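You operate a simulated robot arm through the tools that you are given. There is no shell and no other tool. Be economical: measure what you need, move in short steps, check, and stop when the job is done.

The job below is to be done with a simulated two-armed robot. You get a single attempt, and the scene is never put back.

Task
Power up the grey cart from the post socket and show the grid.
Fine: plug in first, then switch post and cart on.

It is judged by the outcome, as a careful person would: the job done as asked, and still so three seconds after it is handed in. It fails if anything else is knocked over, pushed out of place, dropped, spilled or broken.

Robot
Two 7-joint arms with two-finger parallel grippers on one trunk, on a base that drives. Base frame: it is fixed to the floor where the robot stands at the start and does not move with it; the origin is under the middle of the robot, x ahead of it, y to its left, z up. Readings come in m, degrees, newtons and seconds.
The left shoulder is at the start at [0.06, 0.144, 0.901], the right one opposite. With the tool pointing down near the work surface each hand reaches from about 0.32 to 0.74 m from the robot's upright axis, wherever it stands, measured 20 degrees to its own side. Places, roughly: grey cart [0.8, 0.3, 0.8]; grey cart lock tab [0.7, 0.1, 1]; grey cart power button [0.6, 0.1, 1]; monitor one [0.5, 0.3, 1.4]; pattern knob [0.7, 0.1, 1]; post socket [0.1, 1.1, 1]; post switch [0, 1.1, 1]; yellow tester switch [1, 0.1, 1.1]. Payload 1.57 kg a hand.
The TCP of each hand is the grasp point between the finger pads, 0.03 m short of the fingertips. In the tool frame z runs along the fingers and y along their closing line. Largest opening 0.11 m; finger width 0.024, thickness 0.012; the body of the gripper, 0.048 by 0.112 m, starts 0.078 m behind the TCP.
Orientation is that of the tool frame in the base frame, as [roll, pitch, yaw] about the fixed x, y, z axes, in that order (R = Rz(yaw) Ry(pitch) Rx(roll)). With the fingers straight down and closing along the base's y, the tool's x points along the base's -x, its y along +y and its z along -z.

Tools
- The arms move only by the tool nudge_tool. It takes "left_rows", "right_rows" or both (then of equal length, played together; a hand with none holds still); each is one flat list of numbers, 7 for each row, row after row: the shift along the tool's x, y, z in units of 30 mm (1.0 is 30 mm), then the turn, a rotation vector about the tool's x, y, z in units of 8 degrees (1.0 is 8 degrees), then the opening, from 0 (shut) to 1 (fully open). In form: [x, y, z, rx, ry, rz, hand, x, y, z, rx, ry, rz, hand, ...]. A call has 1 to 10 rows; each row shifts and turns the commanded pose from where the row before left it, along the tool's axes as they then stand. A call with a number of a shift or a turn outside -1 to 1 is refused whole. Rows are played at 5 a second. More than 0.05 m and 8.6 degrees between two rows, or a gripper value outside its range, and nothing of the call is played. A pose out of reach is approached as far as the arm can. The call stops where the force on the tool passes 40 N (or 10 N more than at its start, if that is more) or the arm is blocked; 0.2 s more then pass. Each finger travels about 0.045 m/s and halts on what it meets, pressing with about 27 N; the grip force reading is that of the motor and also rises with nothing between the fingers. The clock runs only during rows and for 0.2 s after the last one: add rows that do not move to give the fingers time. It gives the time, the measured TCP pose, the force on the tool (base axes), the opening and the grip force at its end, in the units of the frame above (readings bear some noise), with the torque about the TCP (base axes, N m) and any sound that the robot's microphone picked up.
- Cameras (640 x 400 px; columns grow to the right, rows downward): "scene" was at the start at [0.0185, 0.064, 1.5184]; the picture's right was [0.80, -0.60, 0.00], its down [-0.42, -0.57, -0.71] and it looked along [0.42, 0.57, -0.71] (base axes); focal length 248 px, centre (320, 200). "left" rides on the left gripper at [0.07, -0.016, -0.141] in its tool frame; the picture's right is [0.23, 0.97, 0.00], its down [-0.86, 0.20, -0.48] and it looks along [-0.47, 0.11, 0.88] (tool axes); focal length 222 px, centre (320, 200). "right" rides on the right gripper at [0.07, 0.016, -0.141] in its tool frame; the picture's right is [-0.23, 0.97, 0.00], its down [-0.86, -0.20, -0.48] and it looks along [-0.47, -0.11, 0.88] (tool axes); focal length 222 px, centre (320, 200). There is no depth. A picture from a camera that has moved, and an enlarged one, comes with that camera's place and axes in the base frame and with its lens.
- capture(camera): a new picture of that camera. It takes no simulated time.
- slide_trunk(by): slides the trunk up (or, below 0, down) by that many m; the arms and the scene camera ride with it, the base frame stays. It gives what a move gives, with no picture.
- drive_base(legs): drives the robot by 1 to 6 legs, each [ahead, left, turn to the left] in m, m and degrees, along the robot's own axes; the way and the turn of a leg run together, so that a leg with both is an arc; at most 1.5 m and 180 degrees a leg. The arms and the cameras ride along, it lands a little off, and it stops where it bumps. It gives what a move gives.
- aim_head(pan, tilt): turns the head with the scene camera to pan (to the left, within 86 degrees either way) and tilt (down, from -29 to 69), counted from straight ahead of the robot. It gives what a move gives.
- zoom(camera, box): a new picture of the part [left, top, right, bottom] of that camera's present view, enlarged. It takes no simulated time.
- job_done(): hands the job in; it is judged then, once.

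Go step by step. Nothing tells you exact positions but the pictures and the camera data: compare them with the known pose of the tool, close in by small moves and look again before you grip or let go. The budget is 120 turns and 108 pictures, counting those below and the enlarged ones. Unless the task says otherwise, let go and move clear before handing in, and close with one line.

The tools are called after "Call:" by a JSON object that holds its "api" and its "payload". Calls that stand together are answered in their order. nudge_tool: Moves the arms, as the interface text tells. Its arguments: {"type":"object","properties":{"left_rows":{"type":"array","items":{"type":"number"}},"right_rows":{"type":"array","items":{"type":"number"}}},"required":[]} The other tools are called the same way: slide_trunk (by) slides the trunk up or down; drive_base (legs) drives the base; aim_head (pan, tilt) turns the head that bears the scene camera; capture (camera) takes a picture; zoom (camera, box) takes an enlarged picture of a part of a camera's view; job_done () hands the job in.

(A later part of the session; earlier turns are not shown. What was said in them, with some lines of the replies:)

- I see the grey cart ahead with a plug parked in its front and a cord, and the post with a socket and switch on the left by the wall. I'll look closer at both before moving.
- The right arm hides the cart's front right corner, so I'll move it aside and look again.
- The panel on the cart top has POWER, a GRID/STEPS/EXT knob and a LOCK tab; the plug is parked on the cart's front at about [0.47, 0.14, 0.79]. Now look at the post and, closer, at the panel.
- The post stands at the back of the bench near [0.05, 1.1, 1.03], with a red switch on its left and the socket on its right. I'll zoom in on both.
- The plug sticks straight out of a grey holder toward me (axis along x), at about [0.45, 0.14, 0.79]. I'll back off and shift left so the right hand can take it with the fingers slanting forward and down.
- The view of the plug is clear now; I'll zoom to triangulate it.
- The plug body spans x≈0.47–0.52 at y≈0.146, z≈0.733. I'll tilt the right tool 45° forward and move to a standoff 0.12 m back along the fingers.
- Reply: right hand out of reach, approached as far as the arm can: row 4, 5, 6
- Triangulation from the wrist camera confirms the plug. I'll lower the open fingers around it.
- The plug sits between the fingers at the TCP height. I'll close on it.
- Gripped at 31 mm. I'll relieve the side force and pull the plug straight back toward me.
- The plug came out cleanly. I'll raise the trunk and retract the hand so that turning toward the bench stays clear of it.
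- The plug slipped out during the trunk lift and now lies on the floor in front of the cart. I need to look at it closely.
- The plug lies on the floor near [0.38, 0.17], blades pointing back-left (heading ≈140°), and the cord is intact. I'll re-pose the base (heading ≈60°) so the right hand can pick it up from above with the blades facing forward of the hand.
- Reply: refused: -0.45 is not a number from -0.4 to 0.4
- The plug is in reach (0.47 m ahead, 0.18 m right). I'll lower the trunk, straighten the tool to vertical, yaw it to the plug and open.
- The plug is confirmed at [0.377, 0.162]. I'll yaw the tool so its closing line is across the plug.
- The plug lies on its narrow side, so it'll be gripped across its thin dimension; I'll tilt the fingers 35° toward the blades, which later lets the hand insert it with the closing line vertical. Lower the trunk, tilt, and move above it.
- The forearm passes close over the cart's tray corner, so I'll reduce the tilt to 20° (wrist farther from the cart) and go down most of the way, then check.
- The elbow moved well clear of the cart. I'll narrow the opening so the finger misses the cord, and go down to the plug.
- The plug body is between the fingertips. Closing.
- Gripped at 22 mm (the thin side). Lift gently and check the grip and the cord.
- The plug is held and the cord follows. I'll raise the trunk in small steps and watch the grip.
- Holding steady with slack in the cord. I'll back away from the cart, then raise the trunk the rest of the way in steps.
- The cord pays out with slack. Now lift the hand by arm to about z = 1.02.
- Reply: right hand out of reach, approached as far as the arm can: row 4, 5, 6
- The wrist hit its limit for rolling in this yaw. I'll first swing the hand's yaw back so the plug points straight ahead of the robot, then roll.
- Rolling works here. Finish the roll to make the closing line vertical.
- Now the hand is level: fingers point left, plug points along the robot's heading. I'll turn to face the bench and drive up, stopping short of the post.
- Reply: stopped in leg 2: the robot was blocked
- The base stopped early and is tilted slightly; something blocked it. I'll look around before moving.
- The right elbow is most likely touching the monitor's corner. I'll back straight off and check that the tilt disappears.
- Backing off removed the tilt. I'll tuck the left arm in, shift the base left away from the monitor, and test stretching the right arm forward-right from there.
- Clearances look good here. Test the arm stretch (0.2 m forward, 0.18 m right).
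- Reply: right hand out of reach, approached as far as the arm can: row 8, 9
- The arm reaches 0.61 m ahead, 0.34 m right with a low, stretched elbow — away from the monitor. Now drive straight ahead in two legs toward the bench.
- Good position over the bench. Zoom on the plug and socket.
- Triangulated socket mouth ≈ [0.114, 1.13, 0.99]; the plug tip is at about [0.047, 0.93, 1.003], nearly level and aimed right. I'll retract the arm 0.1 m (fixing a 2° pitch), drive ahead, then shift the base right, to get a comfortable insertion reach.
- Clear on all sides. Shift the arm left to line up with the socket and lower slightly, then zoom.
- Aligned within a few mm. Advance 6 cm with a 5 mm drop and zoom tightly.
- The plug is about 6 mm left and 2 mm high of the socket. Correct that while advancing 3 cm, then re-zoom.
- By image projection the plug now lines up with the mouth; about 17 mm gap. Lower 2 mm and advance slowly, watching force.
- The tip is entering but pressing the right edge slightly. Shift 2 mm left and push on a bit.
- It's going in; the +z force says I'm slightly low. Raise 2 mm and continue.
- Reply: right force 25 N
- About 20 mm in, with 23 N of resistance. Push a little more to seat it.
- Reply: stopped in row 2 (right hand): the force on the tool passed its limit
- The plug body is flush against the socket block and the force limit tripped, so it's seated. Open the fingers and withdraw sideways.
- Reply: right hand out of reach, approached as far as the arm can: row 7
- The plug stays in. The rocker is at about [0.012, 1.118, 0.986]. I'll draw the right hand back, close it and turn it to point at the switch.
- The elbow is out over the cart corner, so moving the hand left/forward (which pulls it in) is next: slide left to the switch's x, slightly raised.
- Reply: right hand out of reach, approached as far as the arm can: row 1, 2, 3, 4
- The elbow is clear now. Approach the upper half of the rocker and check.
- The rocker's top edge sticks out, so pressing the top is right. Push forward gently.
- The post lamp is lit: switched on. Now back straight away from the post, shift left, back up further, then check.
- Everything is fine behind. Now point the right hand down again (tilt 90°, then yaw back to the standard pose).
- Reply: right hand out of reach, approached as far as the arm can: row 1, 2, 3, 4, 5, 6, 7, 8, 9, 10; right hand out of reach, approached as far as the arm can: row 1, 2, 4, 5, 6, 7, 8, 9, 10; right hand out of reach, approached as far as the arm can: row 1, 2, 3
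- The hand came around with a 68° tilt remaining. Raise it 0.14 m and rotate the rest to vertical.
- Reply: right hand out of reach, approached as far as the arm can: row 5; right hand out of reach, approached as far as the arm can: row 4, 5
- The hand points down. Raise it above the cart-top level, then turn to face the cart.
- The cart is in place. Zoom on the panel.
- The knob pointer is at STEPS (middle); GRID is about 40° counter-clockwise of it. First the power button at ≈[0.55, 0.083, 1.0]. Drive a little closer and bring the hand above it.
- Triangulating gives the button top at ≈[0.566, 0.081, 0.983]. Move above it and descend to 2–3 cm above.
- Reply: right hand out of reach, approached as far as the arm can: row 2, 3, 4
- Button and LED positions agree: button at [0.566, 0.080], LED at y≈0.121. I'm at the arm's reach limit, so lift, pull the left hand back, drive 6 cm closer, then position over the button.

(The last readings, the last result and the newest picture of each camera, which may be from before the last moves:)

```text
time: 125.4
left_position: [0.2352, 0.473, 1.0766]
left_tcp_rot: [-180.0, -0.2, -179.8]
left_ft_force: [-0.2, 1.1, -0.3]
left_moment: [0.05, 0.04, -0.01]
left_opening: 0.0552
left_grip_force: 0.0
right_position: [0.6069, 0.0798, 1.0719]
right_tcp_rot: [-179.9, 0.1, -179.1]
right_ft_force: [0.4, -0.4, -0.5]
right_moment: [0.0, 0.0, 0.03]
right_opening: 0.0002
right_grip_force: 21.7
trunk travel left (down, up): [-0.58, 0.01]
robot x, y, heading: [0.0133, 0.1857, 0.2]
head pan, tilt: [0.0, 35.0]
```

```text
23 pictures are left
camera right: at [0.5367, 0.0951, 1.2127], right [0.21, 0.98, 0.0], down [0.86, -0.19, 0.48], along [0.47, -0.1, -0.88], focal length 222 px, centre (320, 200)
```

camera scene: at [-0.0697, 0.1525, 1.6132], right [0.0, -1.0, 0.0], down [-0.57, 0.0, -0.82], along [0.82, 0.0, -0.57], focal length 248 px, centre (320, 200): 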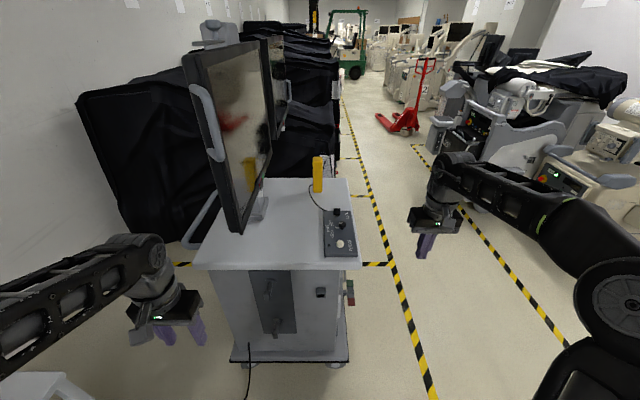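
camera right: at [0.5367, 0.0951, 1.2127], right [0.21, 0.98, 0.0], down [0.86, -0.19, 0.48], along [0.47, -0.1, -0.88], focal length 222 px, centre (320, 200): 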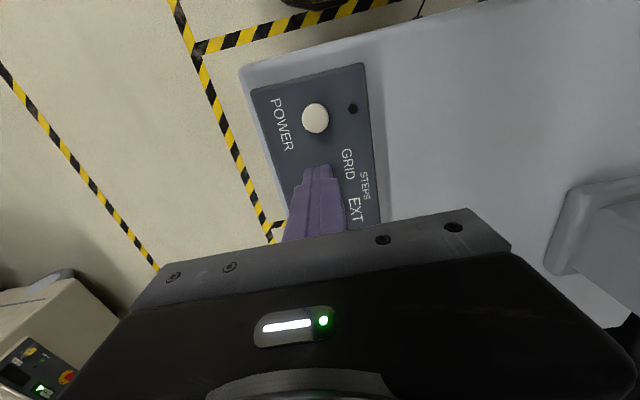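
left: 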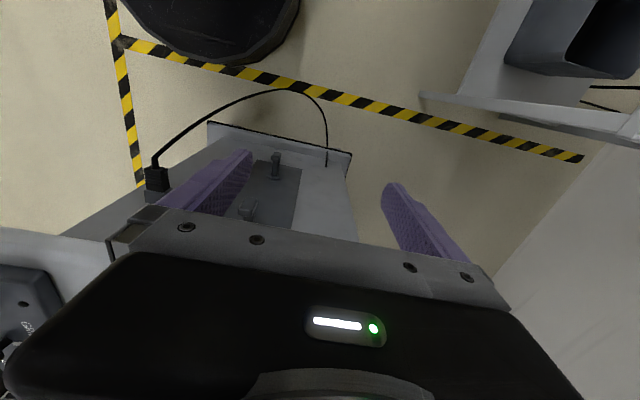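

The button shows clearly at [0.567, 0.083]. Move above and press slowly.

Call:
{"api": "nudge_tool", "payload": {"right_rows": [0.67, 0.04, 0, 0, 0, 0, 0, 0.67, 0.04, 0, 0, 0, 0, 0, 0, 0, 0.8, 0, 0, 0, 0, 0, 0, 0.8, 0, 0, 0, 0, 0, 0, 0.1, 0, 0, 0, 0, 0, 0, 0.1, 0, 0, 0, 0, 0, 0, 0.1, 0, 0, 0, 0]}}

Call:
{"api": "zoom", "payload": {"camera": "right", "box": [240, 120, 440, 245]}}

```text
time: 127.0
left_position: [0.2325, 0.4737, 1.0776]
left_tcp_rot: [-180.0, 0.0, -179.8]
left_ft_force: [-1.1, 0.4, -0.2]
left_moment: [-0.04, -0.04, 0.01]
left_opening: 0.055
left_grip_force: 0.1
right_position: [0.5628, 0.0799, 1.0143]
right_tcp_rot: [-179.9, 0.3, -179.1]
right_ft_force: [-0.4, 0.6, -0.2]
right_moment: [0.04, -0.02, 0.05]
right_opening: 0.0
right_grip_force: 21.3
trunk travel left (down, up): [-0.58, 0.01]
robot x, y, heading: [0.0107, 0.183, -0.3]
head pan, tilt: [0.0, 35.0]
```

```text
3.20 times, centred on (340, 182) of right
camera zoom: at [0.4944, 0.097, 1.1565], right [0.21, 0.98, 0.0], down [0.86, -0.19, 0.48], along [0.47, -0.1, -0.88], focal length 711 px, centre (256, 256)
```

zoom: 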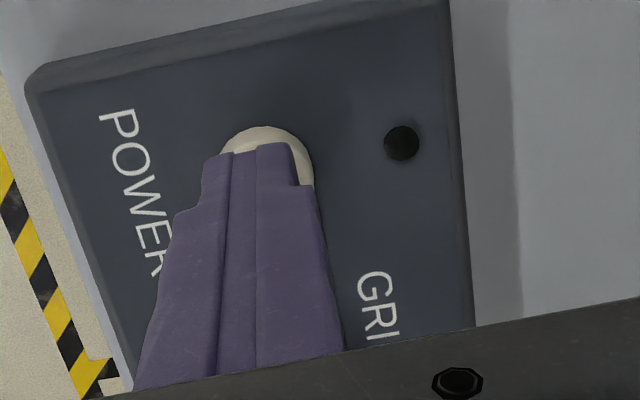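

Not touching yet and well placed over the button. Press further in small steps.

Call:
{"api": "nudge_tool", "payload": {"right_rows": [0, 0.05, 0.1, 0, 0, 0, 0, 0, 0, 0.1, 0, 0, 0, 0, 0, 0, 0.1, 0, 0, 0, 0, 0, 0, 0.1, 0, 0, 0, 0]}}

Call:
{"api": "zoom", "payload": {"camera": "right", "box": [240, 120, 440, 245]}}

```text
time: 128.0
left_position: [0.2317, 0.4732, 1.0777]
left_tcp_rot: [180.0, -0.2, -179.7]
left_ft_force: [0.0, -0.5, 0.7]
left_moment: [0.0, 0.03, 0.03]
left_opening: 0.0551
left_grip_force: 0.0
right_position: [0.5647, 0.0817, 1.0031]
right_tcp_rot: [-179.8, 0.2, -179.1]
right_ft_force: [-0.4, -0.3, 2.6]
right_moment: [-0.03, -0.01, 0.02]
right_opening: 0.0
right_grip_force: 21.4
trunk travel left (down, up): [-0.58, 0.01]
robot x, y, heading: [0.0133, 0.1875, 0.2]
head pan, tilt: [0.0, 35.0]
heard: click
```

```text
3.20 times, centred on (340, 182) of right
camera zoom: at [0.495, 0.0977, 1.1446], right [0.21, 0.98, 0.0], down [0.86, -0.19, 0.48], along [0.47, -0.1, -0.88], focal length 711 px, centre (256, 256)
```

zoom: 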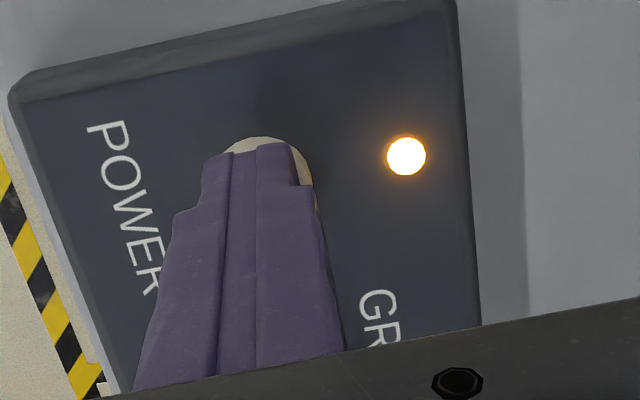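

A click, and the cart LED is lit. Raise straight up and look at the monitor and the knob.

Call:
{"api": "nudge_tool", "payload": {"right_rows": [0, 0, -0.9, 0, 0, 0, 0, 0, 0, -0.9, 0, 0, 0, 0, 0, 0, -0.9, 0, 0, 0, 0, 0.8, -0.6, -0.5, 0, 0, 0, 0, 0.8, -0.6, 0, 0, 0, 0, 0, 0.8, -0.6, 0, 0, 0, 0, 0, 0.8, -0.6, 0, 0, 0, 0, 0]}}

Call:
{"api": "capture", "payload": {"camera": "scene"}}

Call:
{"api": "zoom", "payload": {"camera": "scene", "box": [325, 170, 405, 240]}}

```text
time: 129.6
left_position: [0.2322, 0.4734, 1.0772]
left_tcp_rot: [180.0, 0.0, -179.8]
left_ft_force: [-0.7, 0.4, 0.5]
left_moment: [0.0, -0.01, 0.01]
left_opening: 0.0549
left_grip_force: 0.2
right_position: [0.4668, 0.0079, 1.0971]
right_tcp_rot: [-179.9, 0.1, -179.1]
right_ft_force: [0.1, 0.1, -0.6]
right_moment: [0.0, 0.01, -0.02]
right_opening: 0.0002
right_grip_force: 21.5
trunk travel left (down, up): [-0.58, 0.01]
robot x, y, heading: [0.0138, 0.1857, 0.0]
head pan, tilt: [0.0, 35.0]
```

```text
20 pictures are left
camera scene: at [0.0674, 0.1843, 1.6133], right [0.0, -1.0, 0.0], down [-0.57, 0.0, -0.82], along [0.82, 0.0, -0.57], focal length 248 px, centre (320, 200)
```

scene: 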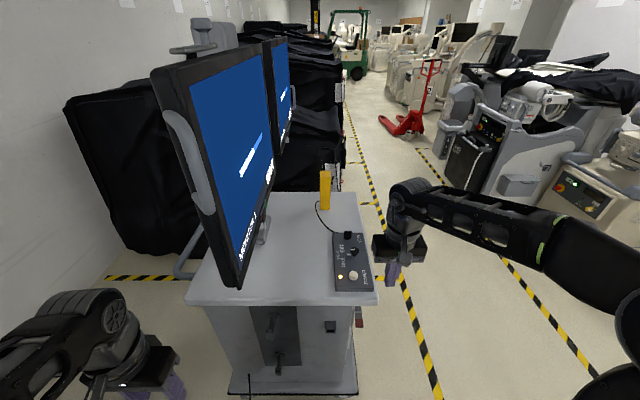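

```text
5.71 times, centred on (365, 205) of scene
camera zoom: at [0.0674, 0.1843, 1.6133], right [0.0, -1.0, 0.0], down [-0.57, 0.0, -0.82], along [0.82, 0.0, -0.57], focal length 1417 px, centre (63, 171)
```

zoom: 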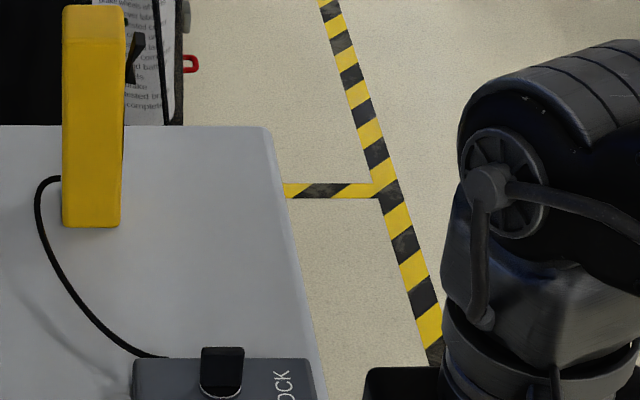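

Both screens are on with a boot page. Zoom on knob and screen.

Call:
{"api": "zoom", "payload": {"camera": "scene", "box": [325, 225, 381, 275]}}

Call:
{"api": "zoom", "payload": {"camera": "scene", "box": [180, 30, 320, 270]}}

```text
8.00 times, centred on (353, 250) of scene
camera zoom: at [0.0674, 0.1843, 1.6133], right [0.0, -1.0, 0.0], down [-0.57, 0.0, -0.82], along [0.82, 0.0, -0.57], focal length 1984 px, centre (56, -200)
```

zoom: 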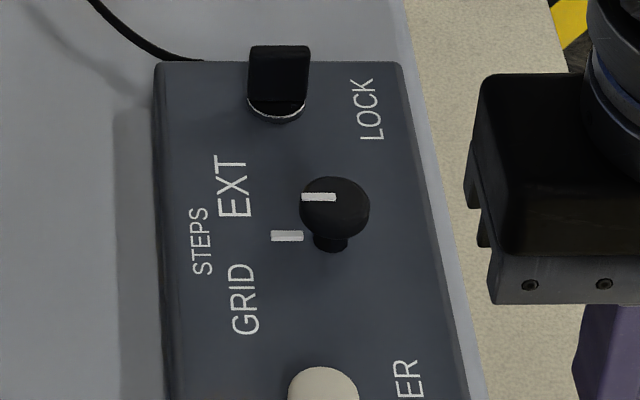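

```text
1.67 times, centred on (250, 150) of scene
camera zoom: at [0.0674, 0.1843, 1.6133], right [0.0, -1.0, 0.0], down [-0.57, 0.0, -0.82], along [0.82, 0.0, -0.57], focal length 413 px, centre (437, 283)
```

zoom: 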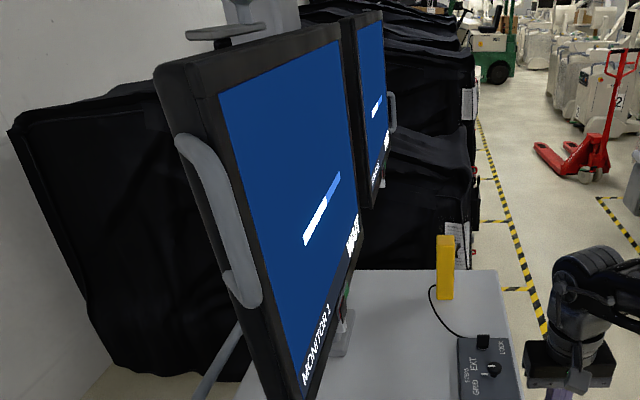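

Boot bar running. The knob (axis ≈ [0.654, 0.067], cap at z≈0.98–1.0) must go from STEPS ~42° counter-clockwise to GRID. Drive 7 cm closer with the left hand drawn back and open the right hand.

Call:
{"api": "nudge_tool", "payload": {"left_rows": [0.9, 0, 0, 0, 0, 0, 0.5, 0.9, 0, 0, 0, 0, 0, 0.5, 0, 0, 0, 0, 0, 0, 0.5], "right_rows": [0, 0, -0.3, 0, 0, 0, 0.6, 0, 0, 0, 0, 0, 0, 0.6, 0, 0, 0, 0, 0, 0, 0.6]}}

Call:
{"api": "drive_base", "payload": {"legs": [[0.07, 0, 0]]}}

Call:
{"api": "nudge_tool", "payload": {"right_rows": [-0.75, 0.37, 0, 0, 0, 0, 0.6, -0.75, 0.37, 0, 0, 0, 0, 0.6, -0.75, 0.37, 0, 0, 0, 0, 0.6, -0.75, 0.37, 0, 0, 0, 0, 0.6, -0.75, 0.37, 0, 0, 0, 0, 0.6]}}

Call:
{"api": "capture", "payload": {"camera": "right"}}

```text
time: 130.4
left_position: [0.1873, 0.4776, 1.0945]
left_tcp_rot: [-180.0, 0.0, -179.9]
left_ft_force: [0.1, 0.5, -0.2]
left_moment: [0.0, 0.03, -0.01]
left_opening: 0.0551
left_grip_force: 0.0
left hand out of reach, approached as far as the arm can: row 1, 2
right_position: [0.4683, 0.0076, 1.1066]
right_tcp_rot: [-180.0, 0.3, -179.1]
right_ft_force: [-0.1, 0.2, -0.2]
right_moment: [-0.03, 0.03, 0.02]
right_opening: 0.0662
right_grip_force: 0.3
trunk travel left (down, up): [-0.58, 0.01]
robot x, y, heading: [0.011, 0.184, 0.4]
head pan, tilt: [0.0, 35.0]
```

```text
time: 131.4
left_position: [0.2609, 0.4771, 1.0945]
left_tcp_rot: [-180.0, -0.2, -179.8]
left_ft_force: [-0.5, -0.1, -0.9]
left_moment: [0.01, 0.07, 0.03]
left_opening: 0.0553
left_grip_force: 0.1
right_position: [0.5426, 0.0103, 1.1061]
right_tcp_rot: [-179.8, 0.1, -179.0]
right_ft_force: [-0.1, -0.2, -1.1]
right_moment: [-0.02, 0.02, -0.01]
right_opening: 0.0659
right_grip_force: 0.1
trunk travel left (down, up): [-0.58, 0.01]
robot x, y, heading: [0.0804, 0.1817, 0.3]
head pan, tilt: [0.0, 35.0]
```

```text
time: 132.6
left_position: [0.261, 0.4769, 1.0948]
left_tcp_rot: [-180.0, 0.0, -179.7]
left_ft_force: [0.1, 0.0, 0.1]
left_moment: [-0.07, 0.03, -0.01]
left_opening: 0.0551
left_grip_force: 0.1
right_position: [0.6521, 0.0647, 1.1067]
right_tcp_rot: [-179.9, 0.1, -179.0]
right_ft_force: [0.2, -1.0, -0.3]
right_moment: [-0.02, 0.01, -0.05]
right_opening: 0.0658
right_grip_force: 0.1
trunk travel left (down, up): [-0.58, 0.01]
robot x, y, heading: [0.0807, 0.1832, 0.3]
head pan, tilt: [0.0, 35.0]
```

```text
16 pictures are left
camera right: at [0.5813, 0.0822, 1.2479], right [0.21, 0.98, 0.0], down [0.86, -0.18, 0.48], along [0.47, -0.1, -0.88], focal length 222 px, centre (320, 200)
```

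right: 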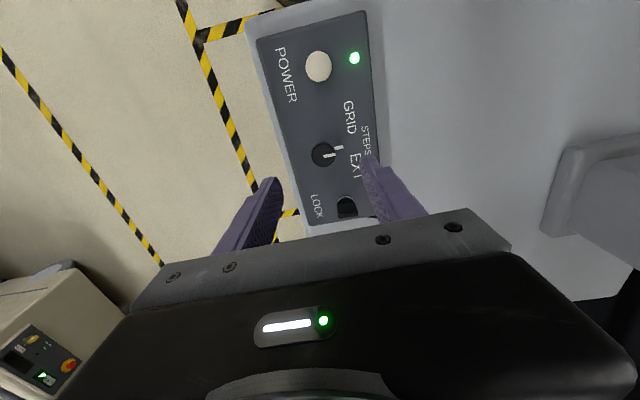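

The LED is green now (booted). Lower the open hand around the knob.

Call:
{"api": "nudge_tool", "payload": {"right_rows": [-0.13, 0.1, 0.8, 0, 0, 0, 0.6, 0, 0, 0.8, 0, 0, 0, 0.6, 0, 0, 0.8, 0, 0, 0, 0.6, 0, 0, 0.6, 0, 0, 0, 0.6, 0, 0, 0.2, 0, 0, 0, 0.6]}}

Call:
{"api": "zoom", "payload": {"camera": "right", "box": [220, 110, 420, 235]}}

```text
time: 133.8
left_position: [0.2599, 0.4775, 1.0944]
left_tcp_rot: [180.0, -0.1, -179.8]
left_ft_force: [-0.3, -0.6, -0.1]
left_moment: [-0.03, -0.05, -0.03]
left_opening: 0.055
left_grip_force: 0.0
right_position: [0.6558, 0.0678, 1.0096]
right_tcp_rot: [-179.9, 0.2, -179.2]
right_ft_force: [0.6, 0.0, 0.0]
right_moment: [-0.03, 0.0, -0.01]
right_opening: 0.066
right_grip_force: 0.1
trunk travel left (down, up): [-0.58, 0.01]
robot x, y, heading: [0.0823, 0.1881, 0.1]
head pan, tilt: [0.0, 35.0]
```

```text
3.20 times, centred on (320, 172) of right
camera zoom: at [0.5862, 0.0851, 1.1513], right [0.21, 0.98, 0.0], down [0.86, -0.18, 0.48], along [0.47, -0.1, -0.88], focal length 711 px, centre (320, 288)
```

zoom: 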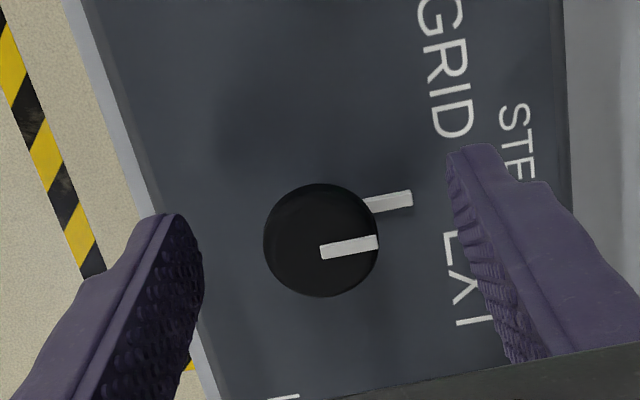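

The knob is centred between the fingers. Close on it and turn 45° counter-clockwise.

Call:
{"api": "nudge_tool", "payload": {"right_rows": [0, 0.06, 0, 0, 0, 0, 0.1, 0, 0, 0, 0, 0, 0, 0.1, 0, 0, 0, 0, 0, 0, 0.1, 0, 0, 0, 0, 0, 0, 0.1]}}

Call:
{"api": "nudge_tool", "payload": {"right_rows": [0, 0, 0, 0, 0, -0.7, 0.1, 0, 0, 0, 0, 0, -0.7, 0.1, 0, 0, 0, 0, 0, -0.7, 0.1, 0, 0, 0, 0, 0, -0.7, 0.1, 0, 0, 0, 0, 0, -0.7, 0.1, 0, 0, 0, 0, 0, -0.7, 0.1, 0, 0, 0, 0, 0, -0.7, 0.1, 0, 0, 0, 0, 0, -0.7, 0.1]}}

Call:
{"api": "zoom", "payload": {"camera": "right", "box": [220, 110, 420, 235]}}

Call:
{"api": "capture", "payload": {"camera": "scene"}}

```text
time: 134.8
left_position: [0.2597, 0.476, 1.0936]
left_tcp_rot: [-180.0, -0.2, -179.8]
left_ft_force: [-0.2, -0.3, 0.4]
left_moment: [-0.01, -0.02, 0.03]
left_opening: 0.0553
left_grip_force: 0.0
right_position: [0.6541, 0.0665, 1.0089]
right_tcp_rot: [-179.8, 0.2, -179.2]
right_ft_force: [-0.4, -11.1, 1.4]
right_moment: [-0.59, 0.03, -0.09]
right_opening: 0.0296
right_grip_force: 30.0
trunk travel left (down, up): [-0.58, 0.01]
robot x, y, heading: [0.0821, 0.1849, -0.1]
head pan, tilt: [0.0, 35.0]
```

```text
time: 136.3
left_position: [0.2613, 0.4758, 1.0955]
left_tcp_rot: [179.9, 0.0, -179.9]
left_ft_force: [0.4, -0.4, -0.1]
left_moment: [0.0, -0.02, 0.0]
left_opening: 0.055
left_grip_force: 0.0
right_position: [0.6568, 0.065, 1.0089]
right_tcp_rot: [-179.0, 0.1, -146.0]
right_ft_force: [0.0, -7.0, 0.0]
right_moment: [-0.29, -0.66, -0.04]
right_opening: 0.0295
right_grip_force: 39.2
right hand out of reach, approached as far as the arm can: row 7
trunk travel left (down, up): [-0.58, 0.01]
robot x, y, heading: [0.0823, 0.1869, -0.2]
head pan, tilt: [0.0, 35.0]
stopped in row 7 (right hand): the force on the tool passed its limit (the readings are from after the stop); the commanded pose is now the measured one
```

```text
3.20 times, centred on (320, 172) of right
camera zoom: at [0.5885, 0.042, 1.1509], right [-0.36, 0.93, -0.02], down [0.81, 0.32, 0.48], along [0.46, 0.16, -0.88], focal length 711 px, centre (320, 288)
```

zoom: 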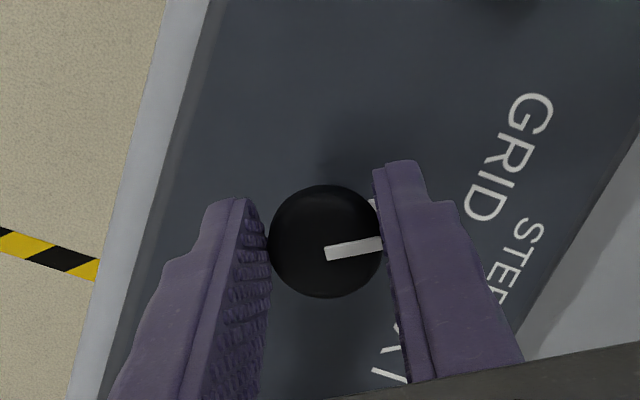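

```text
13 pictures are left
camera scene: at [0.1396, 0.1844, 1.6132], right [0.0, -1.0, 0.0], down [-0.57, 0.0, -0.82], along [0.82, 0.0, -0.57], focal length 248 px, centre (320, 200)
```

scene: 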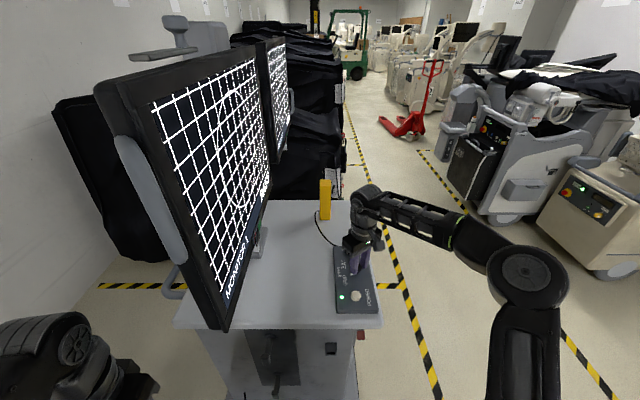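

The monitors show the grid. Open the hand, lift off vertically and check that it holds.

Call:
{"api": "nudge_tool", "payload": {"right_rows": [0, 0, 0, 0, 0, 0, 0.6, 0, 0, 0, 0, 0, 0, 0.6, 0, 0, 0, 0, 0, 0, 0.6, 0, 0, -0.8, 0, 0, 0, 0.6, 0, 0, -0.9, 0, 0, 0, 0.6, 0, 0, -0.9, 0, 0, 0, 0.6]}}

Call:
{"api": "zoom", "payload": {"camera": "right", "box": [240, 40, 440, 220]}}

Call:
{"api": "zoom", "payload": {"camera": "scene", "box": [90, 20, 390, 340]}}

```text
time: 137.7
left_position: [0.2593, 0.4759, 1.0935]
left_tcp_rot: [-179.9, 0.0, -179.9]
left_ft_force: [0.1, 0.8, -0.8]
left_moment: [-0.03, 0.0, 0.0]
left_opening: 0.0549
left_grip_force: 0.1
right_position: [0.6257, 0.0828, 1.0648]
right_tcp_rot: [-178.9, 0.5, -146.0]
right_ft_force: [0.5, 0.3, -0.3]
right_moment: [-0.06, 0.01, -0.01]
right_opening: 0.066
right_grip_force: 0.2
right hand out of reach, approached as far as the arm can: row 4, 5, 6
trunk travel left (down, up): [-0.58, 0.01]
robot x, y, heading: [0.0812, 0.187, 0.2]
head pan, tilt: [0.0, 35.0]
```

```text
2.22 times, centred on (340, 130) of right
camera zoom: at [0.5566, 0.059, 1.2047], right [-0.36, 0.93, -0.02], down [0.81, 0.32, 0.49], along [0.46, 0.16, -0.87], focal length 494 px, centre (276, 356)
```

zoom: 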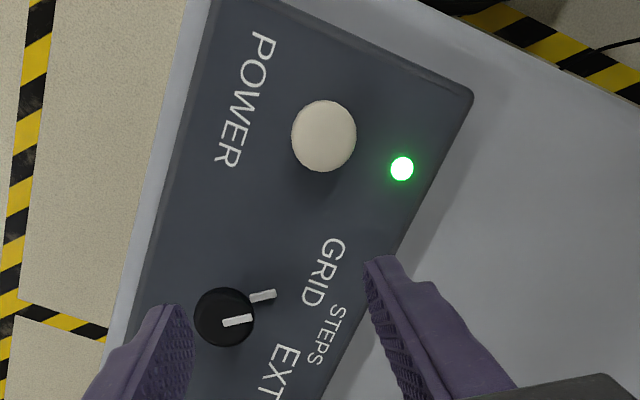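

```text
1.25 times, centred on (240, 180) of scene
camera zoom: at [0.1394, 0.1843, 1.6133], right [0.0, -1.0, 0.0], down [-0.57, 0.0, -0.82], along [0.82, 0.0, -0.57], focal length 310 px, centre (420, 225)
```

zoom: 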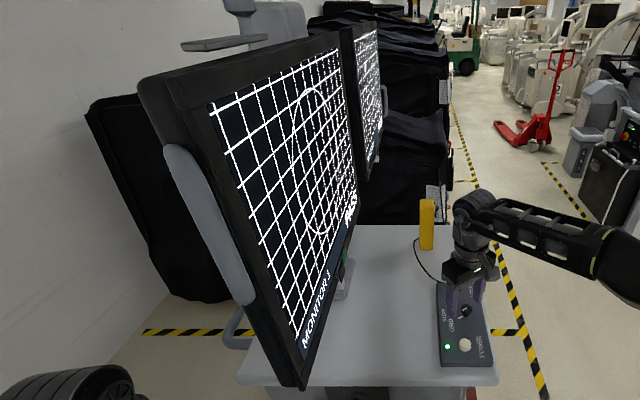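

The grid is displayed and the knob points at GRID. Back away, then take a last look at the post.

Call:
{"api": "drive_base", "payload": {"legs": [[-0.2, 0, 0]]}}

Call:
{"api": "aim_head", "payload": {"pan": 70, "tilt": 35}}

Call:
{"api": "capture", "payload": {"camera": "scene"}}

Call:
{"api": "aim_head", "payload": {"pan": 15, "tilt": 35}}

Call:
{"api": "capture", "payload": {"camera": "scene"}}

```text
time: 139.2
left_position: [0.0603, 0.4761, 1.0939]
left_tcp_rot: [-179.9, 0.1, -179.8]
left_ft_force: [-0.2, 0.2, 0.0]
left_moment: [-0.01, 0.0, 0.01]
left_opening: 0.055
left_grip_force: 0.1
right_position: [0.4276, 0.0828, 1.0644]
right_tcp_rot: [-178.9, 0.5, -145.7]
right_ft_force: [0.1, 0.4, -0.2]
right_moment: [0.01, -0.05, -0.01]
right_opening: 0.0659
right_grip_force: 0.0
trunk travel left (down, up): [-0.58, 0.01]
robot x, y, heading: [-0.1175, 0.1839, 0.1]
head pan, tilt: [0.0, 35.0]
```

```text
time: 140.7
left_position: [0.0613, 0.4768, 1.0952]
left_tcp_rot: [-179.9, -0.2, -179.7]
left_ft_force: [0.3, 0.5, 0.6]
left_moment: [0.01, -0.03, -0.02]
left_opening: 0.0552
left_grip_force: 0.1
right_position: [0.4282, 0.0833, 1.0634]
right_tcp_rot: [-179.1, 0.4, -145.8]
right_ft_force: [-0.2, 0.0, 0.4]
right_moment: [-0.01, -0.04, -0.02]
right_opening: 0.0658
right_grip_force: 0.0
trunk travel left (down, up): [-0.58, 0.01]
robot x, y, heading: [-0.1147, 0.1827, 0.1]
head pan, tilt: [70.0, 35.0]
```

```text
10 pictures are left
camera scene: at [-0.1161, 0.2661, 1.6133], right [0.94, -0.34, 0.0], down [-0.19, -0.54, -0.82], along [0.28, 0.77, -0.57], focal length 248 px, centre (320, 200)
```

scene: 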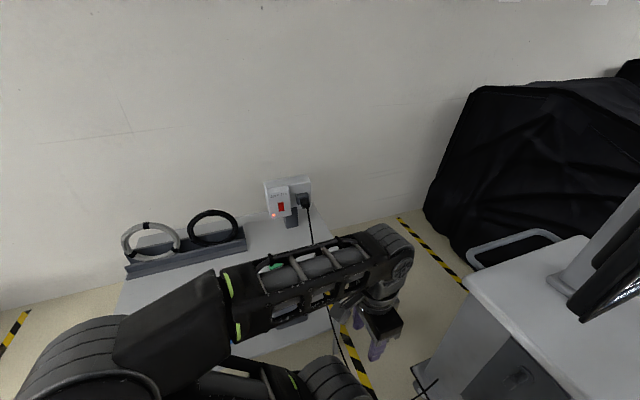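

```text
time: 141.9
left_position: [0.06, 0.4765, 1.0939]
left_tcp_rot: [-180.0, 0.0, -179.6]
left_ft_force: [-0.7, -0.1, 0.6]
left_moment: [0.01, 0.0, 0.02]
left_opening: 0.0549
left_grip_force: 0.2
right_position: [0.428, 0.082, 1.0633]
right_tcp_rot: [-179.0, 0.4, -145.8]
right_ft_force: [-1.0, -0.1, 0.3]
right_moment: [-0.03, 0.02, -0.03]
right_opening: 0.0663
right_grip_force: 0.0
trunk travel left (down, up): [-0.58, 0.01]
robot x, y, heading: [-0.1146, 0.1817, 0.1]
head pan, tilt: [15.0, 35.0]
```

```text
9 pictures are left
camera scene: at [-0.061, 0.2065, 1.6133], right [0.26, -0.96, 0.0], down [-0.55, -0.15, -0.82], along [0.79, 0.22, -0.57], focal length 248 px, centre (320, 200)
```

scene: 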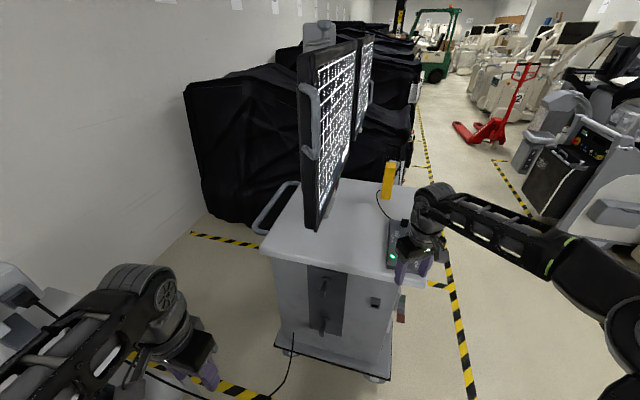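

The plug is in, the post lamp is lit, the cart LED is green, the monitors show the grid and the arms are clear. Handing in.

Call:
{"api": "job_done", "payload": {}}

```text
The job is handed in.
```

The grey cart is plugged into the post socket. I then switched on the post and the cart, and both monitors show the grid. Along the way I dropped the plug on the floor once and picked it up again. The robot also bumped something while driving (probably its right elbow on the monitor), but nothing looked out of place afterwards.
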